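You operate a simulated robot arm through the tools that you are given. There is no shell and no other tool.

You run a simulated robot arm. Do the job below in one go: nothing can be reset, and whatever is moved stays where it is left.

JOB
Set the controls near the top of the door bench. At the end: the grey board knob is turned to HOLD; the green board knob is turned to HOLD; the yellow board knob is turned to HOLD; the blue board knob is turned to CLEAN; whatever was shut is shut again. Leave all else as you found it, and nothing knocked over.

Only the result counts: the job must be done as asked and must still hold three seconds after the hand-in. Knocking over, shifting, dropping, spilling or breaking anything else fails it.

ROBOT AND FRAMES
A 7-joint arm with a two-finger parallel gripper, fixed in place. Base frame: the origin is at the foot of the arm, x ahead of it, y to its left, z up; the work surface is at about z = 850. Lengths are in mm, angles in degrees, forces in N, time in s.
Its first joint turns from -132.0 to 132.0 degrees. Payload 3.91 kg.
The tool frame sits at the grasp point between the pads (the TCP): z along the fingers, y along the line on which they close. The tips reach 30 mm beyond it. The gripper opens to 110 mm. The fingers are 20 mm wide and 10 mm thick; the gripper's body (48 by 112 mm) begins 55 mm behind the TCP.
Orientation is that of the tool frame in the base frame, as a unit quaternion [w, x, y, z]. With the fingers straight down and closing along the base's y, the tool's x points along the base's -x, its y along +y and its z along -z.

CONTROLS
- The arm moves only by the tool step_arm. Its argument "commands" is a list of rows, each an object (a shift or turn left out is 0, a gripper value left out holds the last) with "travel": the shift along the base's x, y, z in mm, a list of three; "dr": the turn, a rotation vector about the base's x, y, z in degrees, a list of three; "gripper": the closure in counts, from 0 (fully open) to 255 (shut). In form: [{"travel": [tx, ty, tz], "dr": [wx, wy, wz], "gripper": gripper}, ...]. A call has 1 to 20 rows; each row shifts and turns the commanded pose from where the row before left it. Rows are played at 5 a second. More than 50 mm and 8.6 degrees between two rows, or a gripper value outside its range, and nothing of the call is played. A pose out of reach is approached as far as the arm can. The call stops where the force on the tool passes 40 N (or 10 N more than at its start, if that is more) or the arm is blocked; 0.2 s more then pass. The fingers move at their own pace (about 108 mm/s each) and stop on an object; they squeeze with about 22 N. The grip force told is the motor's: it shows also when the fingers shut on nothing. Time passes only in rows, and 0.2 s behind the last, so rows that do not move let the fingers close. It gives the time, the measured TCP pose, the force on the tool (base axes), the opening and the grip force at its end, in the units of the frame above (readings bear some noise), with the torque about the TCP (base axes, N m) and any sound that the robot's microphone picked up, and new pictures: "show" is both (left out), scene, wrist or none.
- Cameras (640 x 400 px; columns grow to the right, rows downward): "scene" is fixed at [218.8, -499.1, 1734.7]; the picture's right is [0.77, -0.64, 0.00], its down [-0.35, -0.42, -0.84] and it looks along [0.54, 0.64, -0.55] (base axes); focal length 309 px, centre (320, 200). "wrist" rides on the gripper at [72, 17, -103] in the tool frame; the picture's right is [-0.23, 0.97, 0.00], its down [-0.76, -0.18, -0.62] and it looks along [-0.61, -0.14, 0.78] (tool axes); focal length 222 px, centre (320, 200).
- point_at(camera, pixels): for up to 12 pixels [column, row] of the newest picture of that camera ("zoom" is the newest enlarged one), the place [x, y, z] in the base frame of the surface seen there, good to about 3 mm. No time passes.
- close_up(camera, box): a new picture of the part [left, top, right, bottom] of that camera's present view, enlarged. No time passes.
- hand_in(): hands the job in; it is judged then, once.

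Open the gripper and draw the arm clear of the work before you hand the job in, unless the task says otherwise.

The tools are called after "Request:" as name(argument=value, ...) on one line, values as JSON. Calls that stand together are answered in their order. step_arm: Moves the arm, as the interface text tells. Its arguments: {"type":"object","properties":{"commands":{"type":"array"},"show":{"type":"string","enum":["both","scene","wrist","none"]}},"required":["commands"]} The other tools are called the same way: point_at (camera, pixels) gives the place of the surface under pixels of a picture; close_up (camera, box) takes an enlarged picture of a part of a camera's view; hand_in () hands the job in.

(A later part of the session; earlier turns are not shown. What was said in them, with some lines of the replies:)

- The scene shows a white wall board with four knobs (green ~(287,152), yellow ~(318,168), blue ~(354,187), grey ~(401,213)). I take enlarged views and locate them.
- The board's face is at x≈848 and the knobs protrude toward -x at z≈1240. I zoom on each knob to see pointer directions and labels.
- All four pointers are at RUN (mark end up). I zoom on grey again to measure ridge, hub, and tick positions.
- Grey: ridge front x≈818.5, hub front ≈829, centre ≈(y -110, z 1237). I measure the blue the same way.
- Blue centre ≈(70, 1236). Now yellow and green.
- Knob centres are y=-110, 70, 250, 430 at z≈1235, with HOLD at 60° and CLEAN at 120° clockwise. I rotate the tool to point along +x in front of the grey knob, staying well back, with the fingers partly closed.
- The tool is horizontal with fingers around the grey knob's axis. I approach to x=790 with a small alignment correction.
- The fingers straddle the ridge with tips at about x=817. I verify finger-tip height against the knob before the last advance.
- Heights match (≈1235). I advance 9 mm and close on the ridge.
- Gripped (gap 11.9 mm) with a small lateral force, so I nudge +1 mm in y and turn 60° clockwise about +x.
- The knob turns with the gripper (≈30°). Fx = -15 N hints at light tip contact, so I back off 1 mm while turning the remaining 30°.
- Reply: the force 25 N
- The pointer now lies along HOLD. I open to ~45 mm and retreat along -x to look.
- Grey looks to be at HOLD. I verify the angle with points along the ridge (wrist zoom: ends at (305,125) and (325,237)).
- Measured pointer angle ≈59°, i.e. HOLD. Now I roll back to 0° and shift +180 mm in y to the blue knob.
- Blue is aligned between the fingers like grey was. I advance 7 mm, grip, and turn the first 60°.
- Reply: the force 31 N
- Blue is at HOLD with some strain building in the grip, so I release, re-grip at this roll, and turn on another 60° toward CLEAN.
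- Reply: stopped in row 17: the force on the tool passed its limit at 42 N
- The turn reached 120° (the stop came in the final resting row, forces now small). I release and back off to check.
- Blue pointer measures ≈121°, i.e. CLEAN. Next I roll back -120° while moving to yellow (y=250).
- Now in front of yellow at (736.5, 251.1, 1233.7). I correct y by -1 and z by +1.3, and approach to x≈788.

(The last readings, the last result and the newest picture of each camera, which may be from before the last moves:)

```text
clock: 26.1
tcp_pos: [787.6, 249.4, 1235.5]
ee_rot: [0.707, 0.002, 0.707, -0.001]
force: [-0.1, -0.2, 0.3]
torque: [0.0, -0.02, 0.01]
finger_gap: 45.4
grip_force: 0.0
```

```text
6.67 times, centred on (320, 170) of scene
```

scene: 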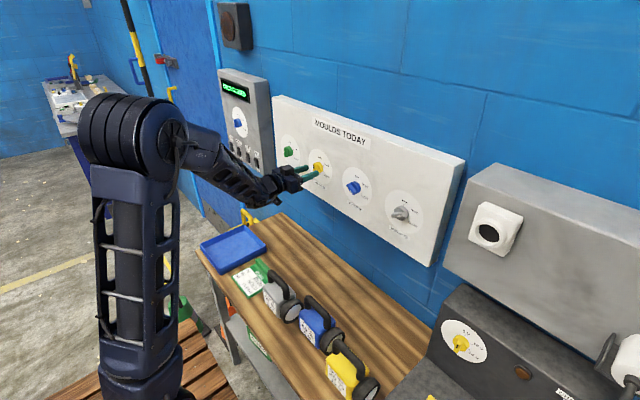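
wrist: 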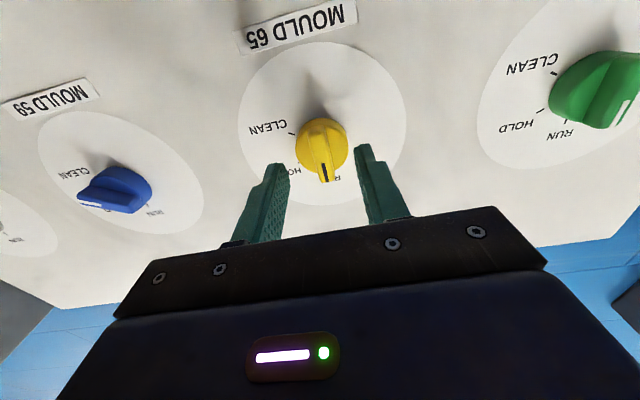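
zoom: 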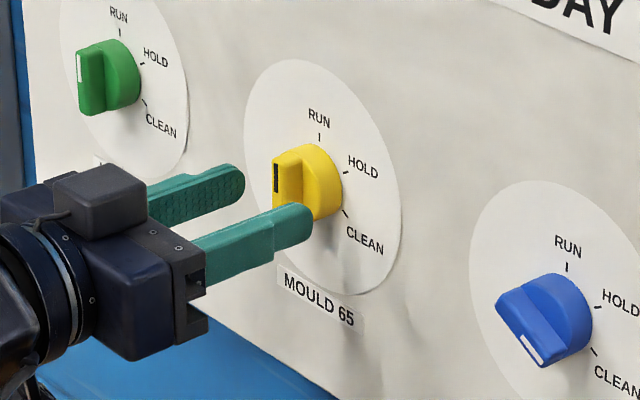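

Yellow is centred between the fingers. I advance 7.5 mm, grip, and turn 60°.

Request:
step_arm(commands=[{"travel": [4, 0.3, 0]}, {"travel": [3.5, 0, 0]}, {"gripper": 255}, {"travel": [0, 0, 0]}, {"travel": [0, 0, 0]}, {"dr": [6, 0, 0]}, {"dr": [6, 0, 0]}, {"dr": [6, 0, 0]}, {"dr": [6, 0, 0]}, {"dr": [6, 0, 0]}, {"dr": [6, 0, 0]}, {"dr": [6, 0, 0]}, {"dr": [6, 0, 0]}, {"dr": [6, 0, 0]}, {"dr": [6, 0, 0]}, {"travel": [0, 0, 0]}])

Request:
close_up(camera="scene", box=[280, 140, 360, 200])

```text
clock: 29.6
tcp_pos: [794.5, 250.3, 1235.7]
ee_rot: [0.611, 0.356, 0.613, 0.353]
force: [-2.1, -16.9, -13.3]
torque: [0.0, 0.98, 0.65]
finger_gap: 11.9
grip_force: 45.0
```

scene: 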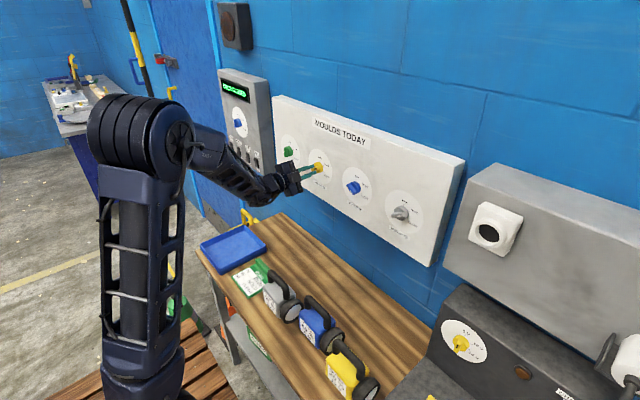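
wrist: 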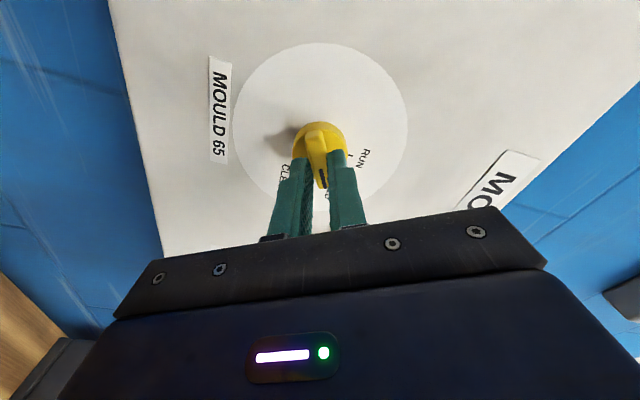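

```text
6.67 times, centred on (320, 170) of scene
```

zoom: 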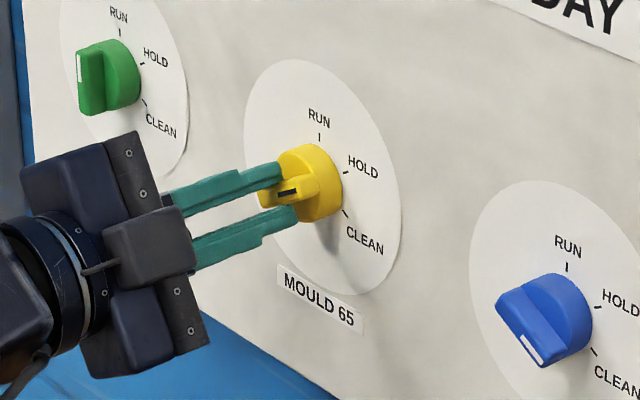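

Yellow is at HOLD. I release and retreat 60 mm to verify.

Request:
step_arm(commands=[{"gripper": 150}, {"travel": [0, 0, 0]}, {"travel": [-10, 0, 0]}, {"travel": [-20, 0, 0]}, {"travel": [-30, 0, 0]}, {"travel": [0, 0, 0]}])

Request:
close_up(camera="wrist", box=[200, 60, 440, 210])

Request:
point_at(camera="zoom", pixels=[[302, 124], [310, 150], [318, 190], [322, 228]])

```text
clock: 30.9
tcp_pos: [734.0, 252.1, 1235.2]
ee_rot: [0.612, 0.353, 0.613, 0.354]
force: [0.0, -0.1, 0.4]
torque: [-0.01, -0.01, 0.01]
finger_gap: 45.2
grip_force: 0.0
```

scene: 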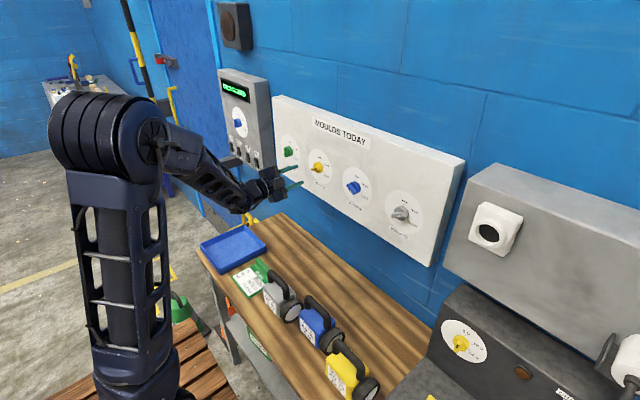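
wrist: 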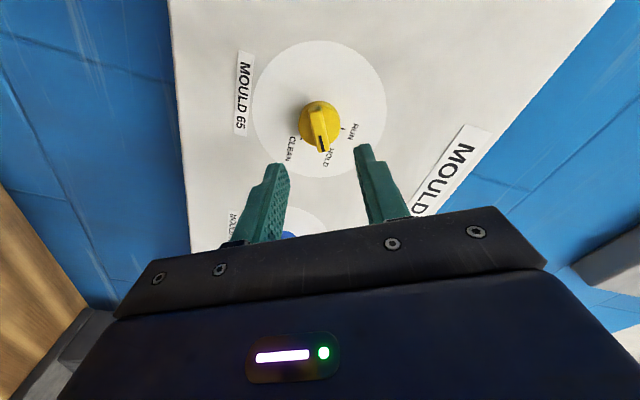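

```text
2.67 times, centred on (320, 135) of wrist
```

zoom: 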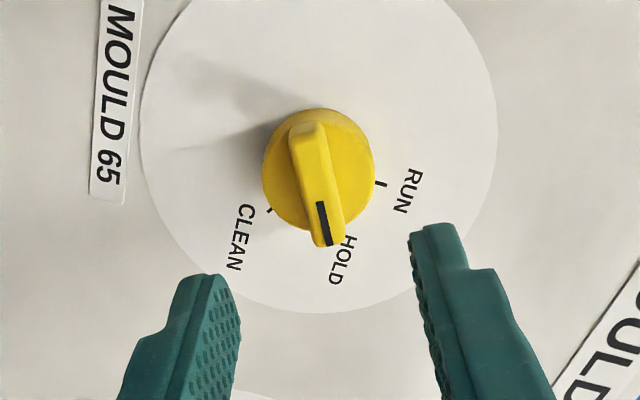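

```text
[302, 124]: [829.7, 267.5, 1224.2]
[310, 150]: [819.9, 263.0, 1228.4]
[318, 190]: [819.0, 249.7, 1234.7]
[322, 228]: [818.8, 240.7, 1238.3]
```

Yellow is at HOLD. Before moving to green I check where the left panel and its bracket lie relative to the gripper.

Request:
point_at(camera="scene", pixels=[[212, 155], [216, 168], [235, 165], [238, 140], [262, 165], [270, 130], [275, 170], [240, 120], [250, 90]])

Request:
close_up(camera="scene", box=[200, 60, 320, 220])

```text
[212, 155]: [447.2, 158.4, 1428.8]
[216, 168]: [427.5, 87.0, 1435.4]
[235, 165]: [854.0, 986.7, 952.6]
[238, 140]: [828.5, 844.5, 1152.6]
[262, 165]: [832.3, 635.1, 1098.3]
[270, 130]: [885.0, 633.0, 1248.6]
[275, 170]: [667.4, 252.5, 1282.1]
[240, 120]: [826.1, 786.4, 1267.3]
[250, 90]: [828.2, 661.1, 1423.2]
```

```text
2.50 times, centred on (260, 140) of scene
```

zoom: 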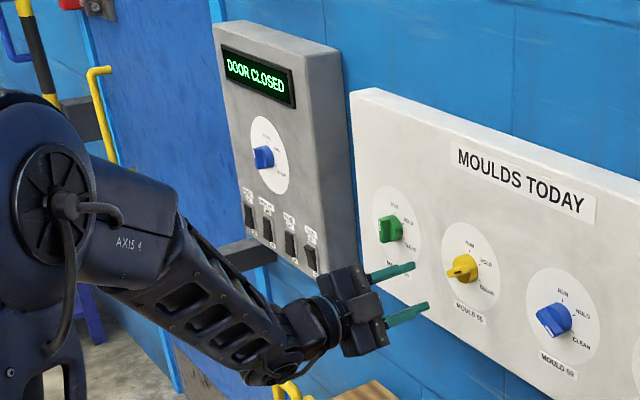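

The panel begins at y≈635 and the display says DOOR CLOSED, so there is room at y=430. I roll back and move +178 mm to the green knob.

Request:
step_arm(commands=[{"travel": [0, 22.2, 0], "dr": [-7.5, 0, 0]}, {"travel": [0, 22.2, 0], "dr": [-7.5, 0, 0]}, {"travel": [0, 22.2, 0], "dr": [-7.5, 0, 0]}, {"travel": [0, 22.2, 0], "dr": [-7.5, 0, 0]}, {"travel": [0, 22.2, 0], "dr": [-7.5, 0, 0]}, {"travel": [0, 22.2, 0], "dr": [-7.5, 0, 0]}, {"travel": [0, 22.2, 0], "dr": [-7.5, 0, 0]}, {"travel": [0, 22.2, 0], "dr": [-7.5, 0, 0]}, {"travel": [0, 0, 0]}, {"travel": [0, 0, 0]}])

```text
clock: 33.1
tcp_pos: [733.8, 428.5, 1236.1]
ee_rot: [0.707, 0.002, 0.707, -0.002]
force: [-0.5, 0.2, 0.9]
torque: [-0.01, 0.02, -0.01]
finger_gap: 45.2
grip_force: 0.0
```

scene: 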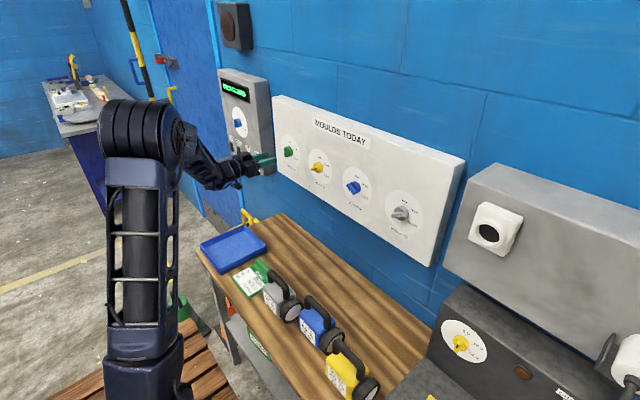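
wrist: 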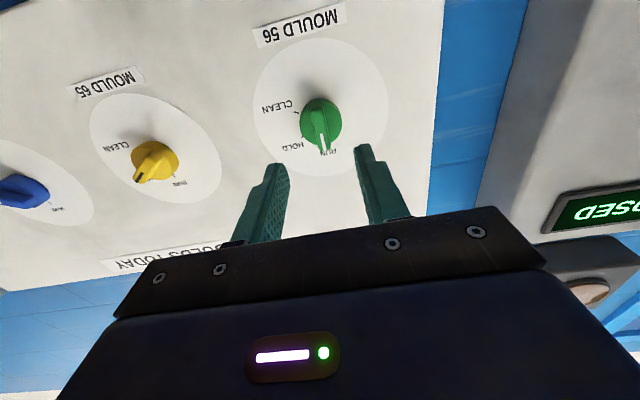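

I'm in front of green at (733.8, 428.5, 1236). I correct +1.3 in y, -0.7 in z, and approach to x≈788.

Request:
step_arm(commands=[{"travel": [20, 1.3, -0.7]}, {"travel": [20, 0, 0]}, {"travel": [14, 0, 0]}, {"travel": [0, 0, 0]}, {"travel": [0, 0, 0]}])

Request:
close_up(camera="wrist", box=[200, 60, 440, 210])

Request:
close_up(camera="scene", box=[240, 125, 320, 185])

```text
clock: 34.4
tcp_pos: [789.3, 430.4, 1235.8]
ee_rot: [0.707, 0.001, 0.707, 0.0]
force: [0.2, 0.1, 0.4]
torque: [0.01, 0.01, 0.01]
finger_gap: 45.2
grip_force: 0.1
```

scene: 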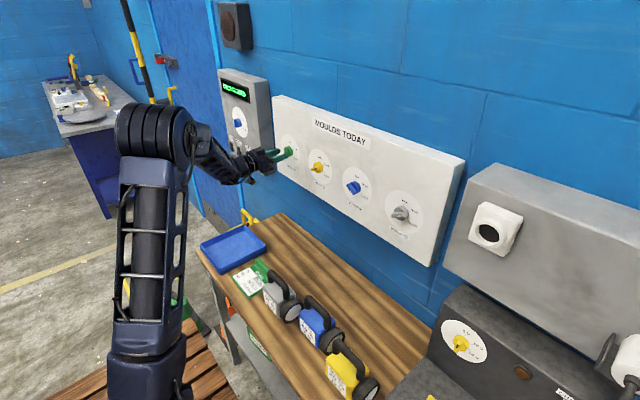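
wrist: 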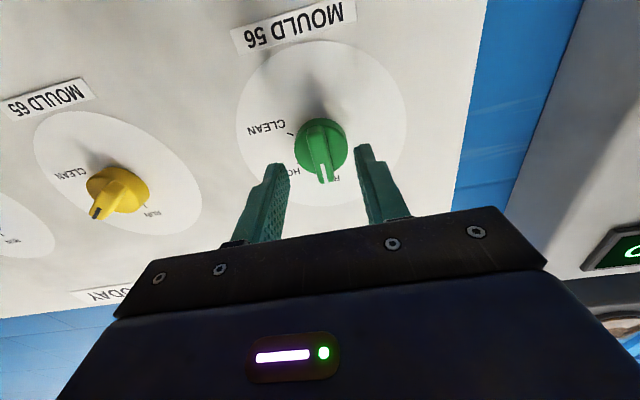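

```text
2.67 times, centred on (320, 135) of wrist
```

zoom: 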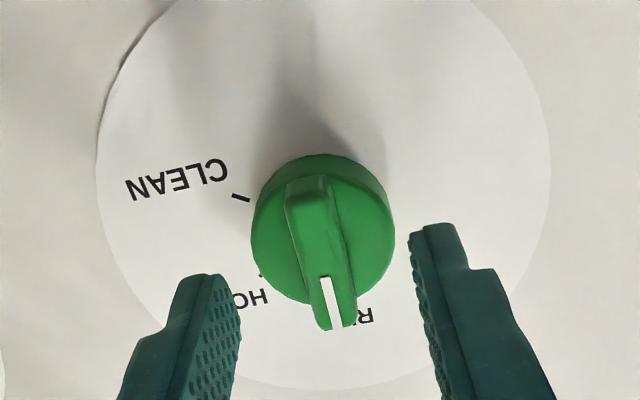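

```text
6.67 times, centred on (280, 155) of scene
```

zoom: 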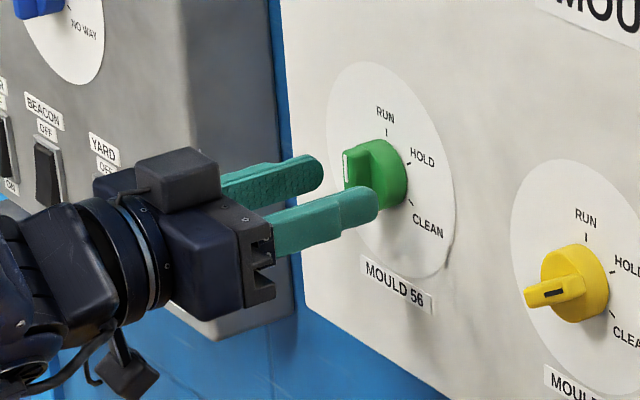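

Green sits centred between the fingers. I advance 6.5 mm, grip, and turn 60°.

Request:
step_arm(commands=[{"travel": [3.5, -0.3, -0.4]}, {"travel": [3, 0, 0]}, {"gripper": 255}, {"travel": [0, 0, 0]}, {"travel": [0, 0, 0]}, {"dr": [6, 0, 0]}, {"dr": [6, 0, 0]}, {"dr": [6, 0, 0]}, {"dr": [6, 0, 0]}, {"dr": [6, 0, 0]}, {"dr": [6, 0, 0]}, {"dr": [6, 0, 0]}, {"dr": [6, 0, 0]}, {"dr": [6, 0, 0]}, {"dr": [6, 0, 0]}, {"travel": [0, 0, 0]}])

Request:
close_up(camera="scene", box=[240, 125, 320, 185])

```text
clock: 37.8
tcp_pos: [796.2, 430.2, 1235.2]
ee_rot: [0.611, 0.355, 0.613, 0.354]
force: [28.3, 24.4, 12.6]
torque: [0.01, -0.29, 0.65]
finger_gap: 12.0
grip_force: 44.9
```

scene: 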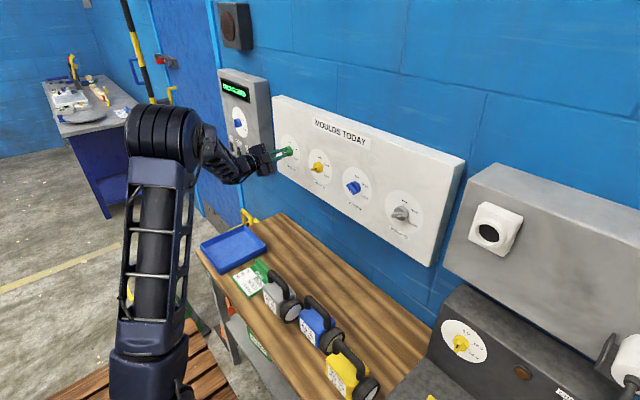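
wrist: 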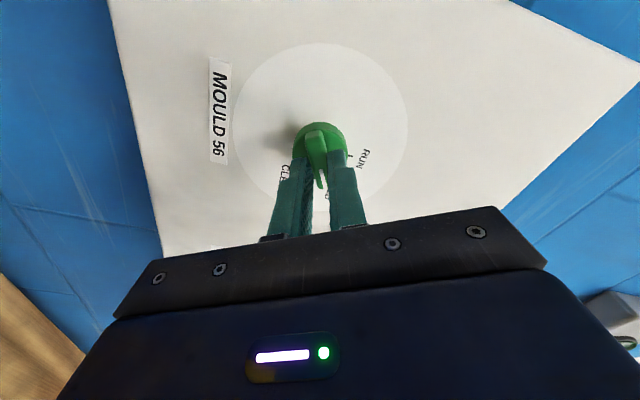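

```text
6.67 times, centred on (280, 155) of scene
```

zoom: 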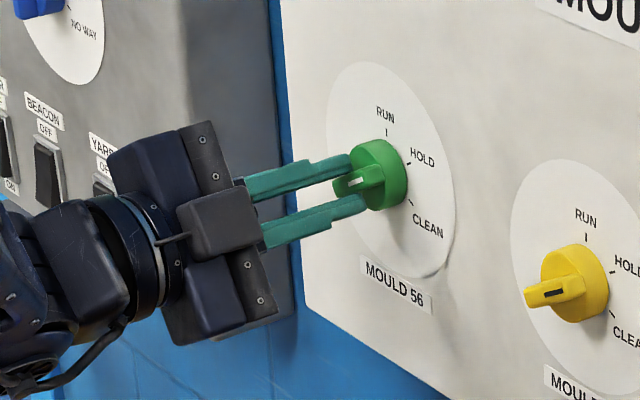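

Green is at HOLD. I release and retreat.

Request:
step_arm(commands=[{"gripper": 150}, {"travel": [0, 0, 0]}, {"travel": [-10, 0, 0]}, {"travel": [-20, 0, 0]}, {"travel": [-30, 0, 0]}, {"travel": [0, 0, 0]}])

Request:
close_up(camera="wrist", box=[200, 60, 440, 210])

Request:
point_at(camera="zoom", pixels=[[302, 124], [310, 150], [318, 190], [322, 228]])

```text
clock: 39.1
tcp_pos: [736.6, 430.1, 1235.3]
ee_rot: [0.612, 0.354, 0.613, 0.353]
force: [0.8, 0.0, 0.0]
torque: [0.03, 0.01, -0.04]
finger_gap: 45.1
grip_force: 0.1
```

scene: 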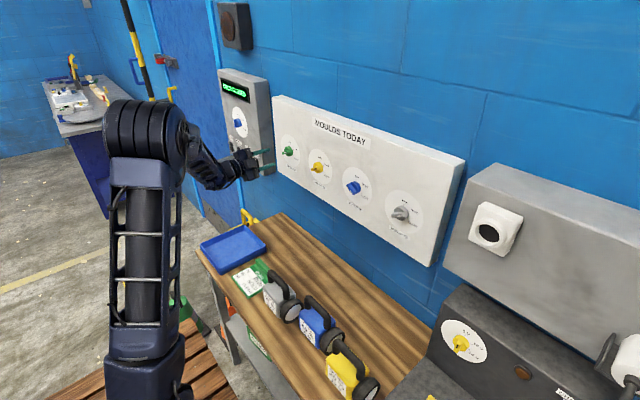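
wrist: 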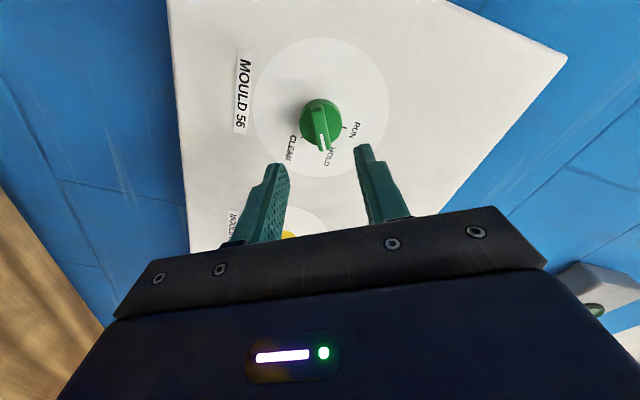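

```text
2.67 times, centred on (320, 135) of wrist
```

zoom: 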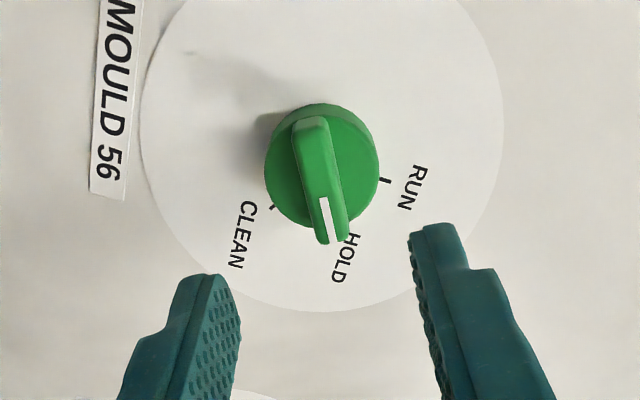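

```text
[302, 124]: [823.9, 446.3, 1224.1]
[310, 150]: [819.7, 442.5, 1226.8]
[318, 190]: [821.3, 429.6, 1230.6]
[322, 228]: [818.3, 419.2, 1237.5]
```

All four appear set. I retreat further, roll back, open fully, then inspect the whole board.

Request:
step_arm(commands=[{"travel": [-20, 0, 0], "dr": [-7.5, 0, 0]}, {"travel": [-20, -20, 0], "dr": [-7.5, 0, 0]}, {"travel": [-10, -30, 0], "dr": [-7.5, 0, 0]}, {"travel": [0, -30, 0], "dr": [-7.5, 0, 0]}, {"travel": [0, -30, 0], "dr": [-7.5, 0, 0]}, {"travel": [0, -30, 0], "dr": [-7.5, 0, 0]}, {"travel": [0, -30, 10], "dr": [-7.5, 0, 0]}, {"travel": [0, -30, 10], "dr": [-7.5, 0, 0], "gripper": 0}, {"travel": [0, 0, 0]}, {"travel": [0, 0, 0]}])

Request:
close_up(camera="scene", box=[200, 70, 460, 250])

Request:
close_up(camera="scene", box=[270, 130, 430, 240])

Request:
close_up(camera="scene", box=[210, 65, 290, 175])

```text
clock: 41.4
tcp_pos: [685.6, 227.2, 1256.2]
ee_rot: [0.707, 0.001, 0.707, -0.001]
force: [-0.3, -0.5, 0.5]
torque: [-0.01, -0.02, 0.03]
finger_gap: 109.9
grip_force: 0.1
```

scene: 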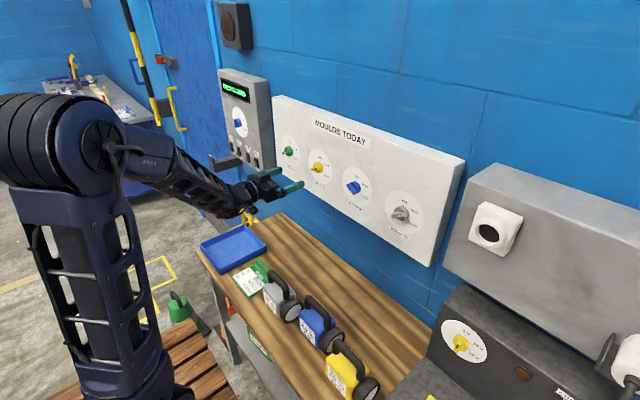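
wrist: 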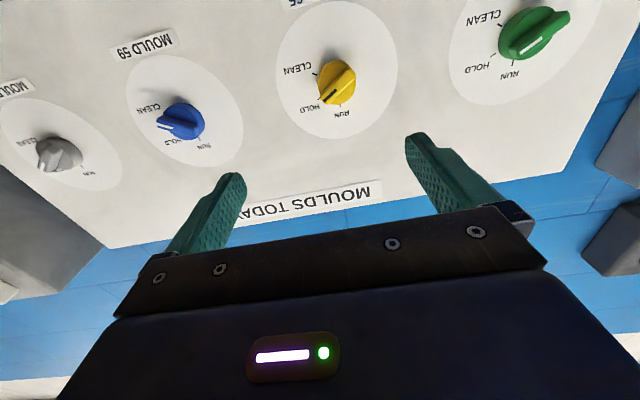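

```text
2.22 times, centred on (330, 160) of scene
```

zoom: 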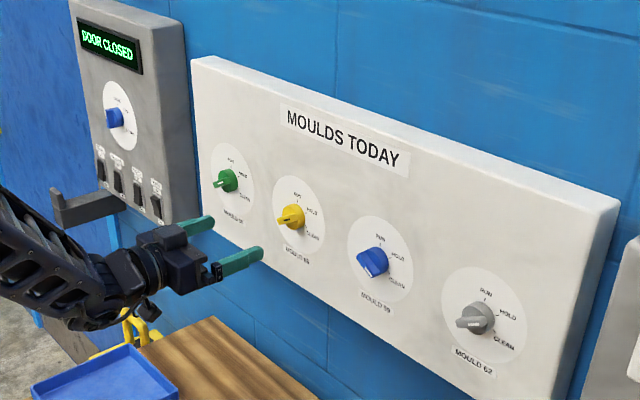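

```text
3.64 times, centred on (350, 185) of scene
```

zoom: 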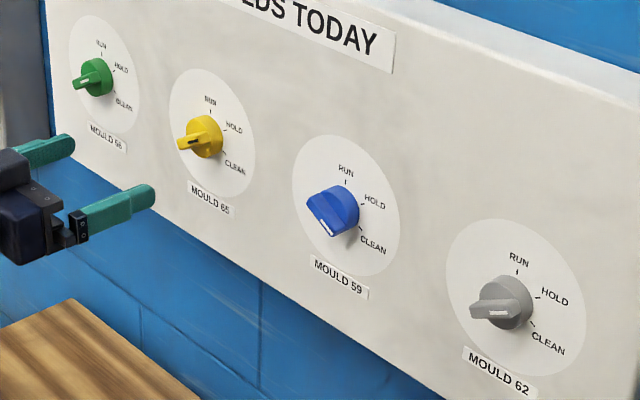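

```text
3.64 times, centred on (250, 120) of scene
```

zoom: 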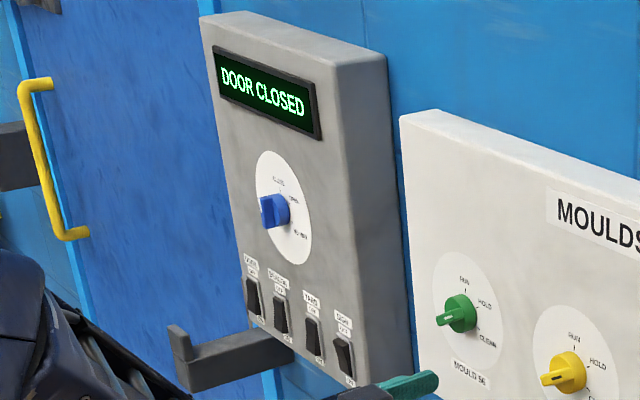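

Grey, yellow and green point at HOLD and blue at CLEAN. The door panel still reads DOOR CLOSED, nothing else was moved, and the gripper is open and clear, so I hand in.

Request:
hand_in()

```text
The job is handed in.
```

The four board knobs are set, and I've handed the job in.

| Knob | Position | Checked by |
|---|---|---|
| Grey (Mould 62) | HOLD | measured about 59° from RUN (mark at 60°) |
| Green (Mould 56) | HOLD | pictures and measured points after release |
| Yellow (Mould 65) | HOLD | pictures and measured points after release |
| Blue (Mould 59) | CLEAN | measured about 122° from RUN (mark at 120°) |

I opened nothing, so nothing had to be shut again, and the door panel still read DOOR CLOSED at the end. The arm touched only these four knobs, and I saw nothing else moved or knocked over in the last pictures. While turning blue, the force limit tripped once at 42 N, but the turn had already reached CLEAN. I handed in with the gripper open and clear of the board.
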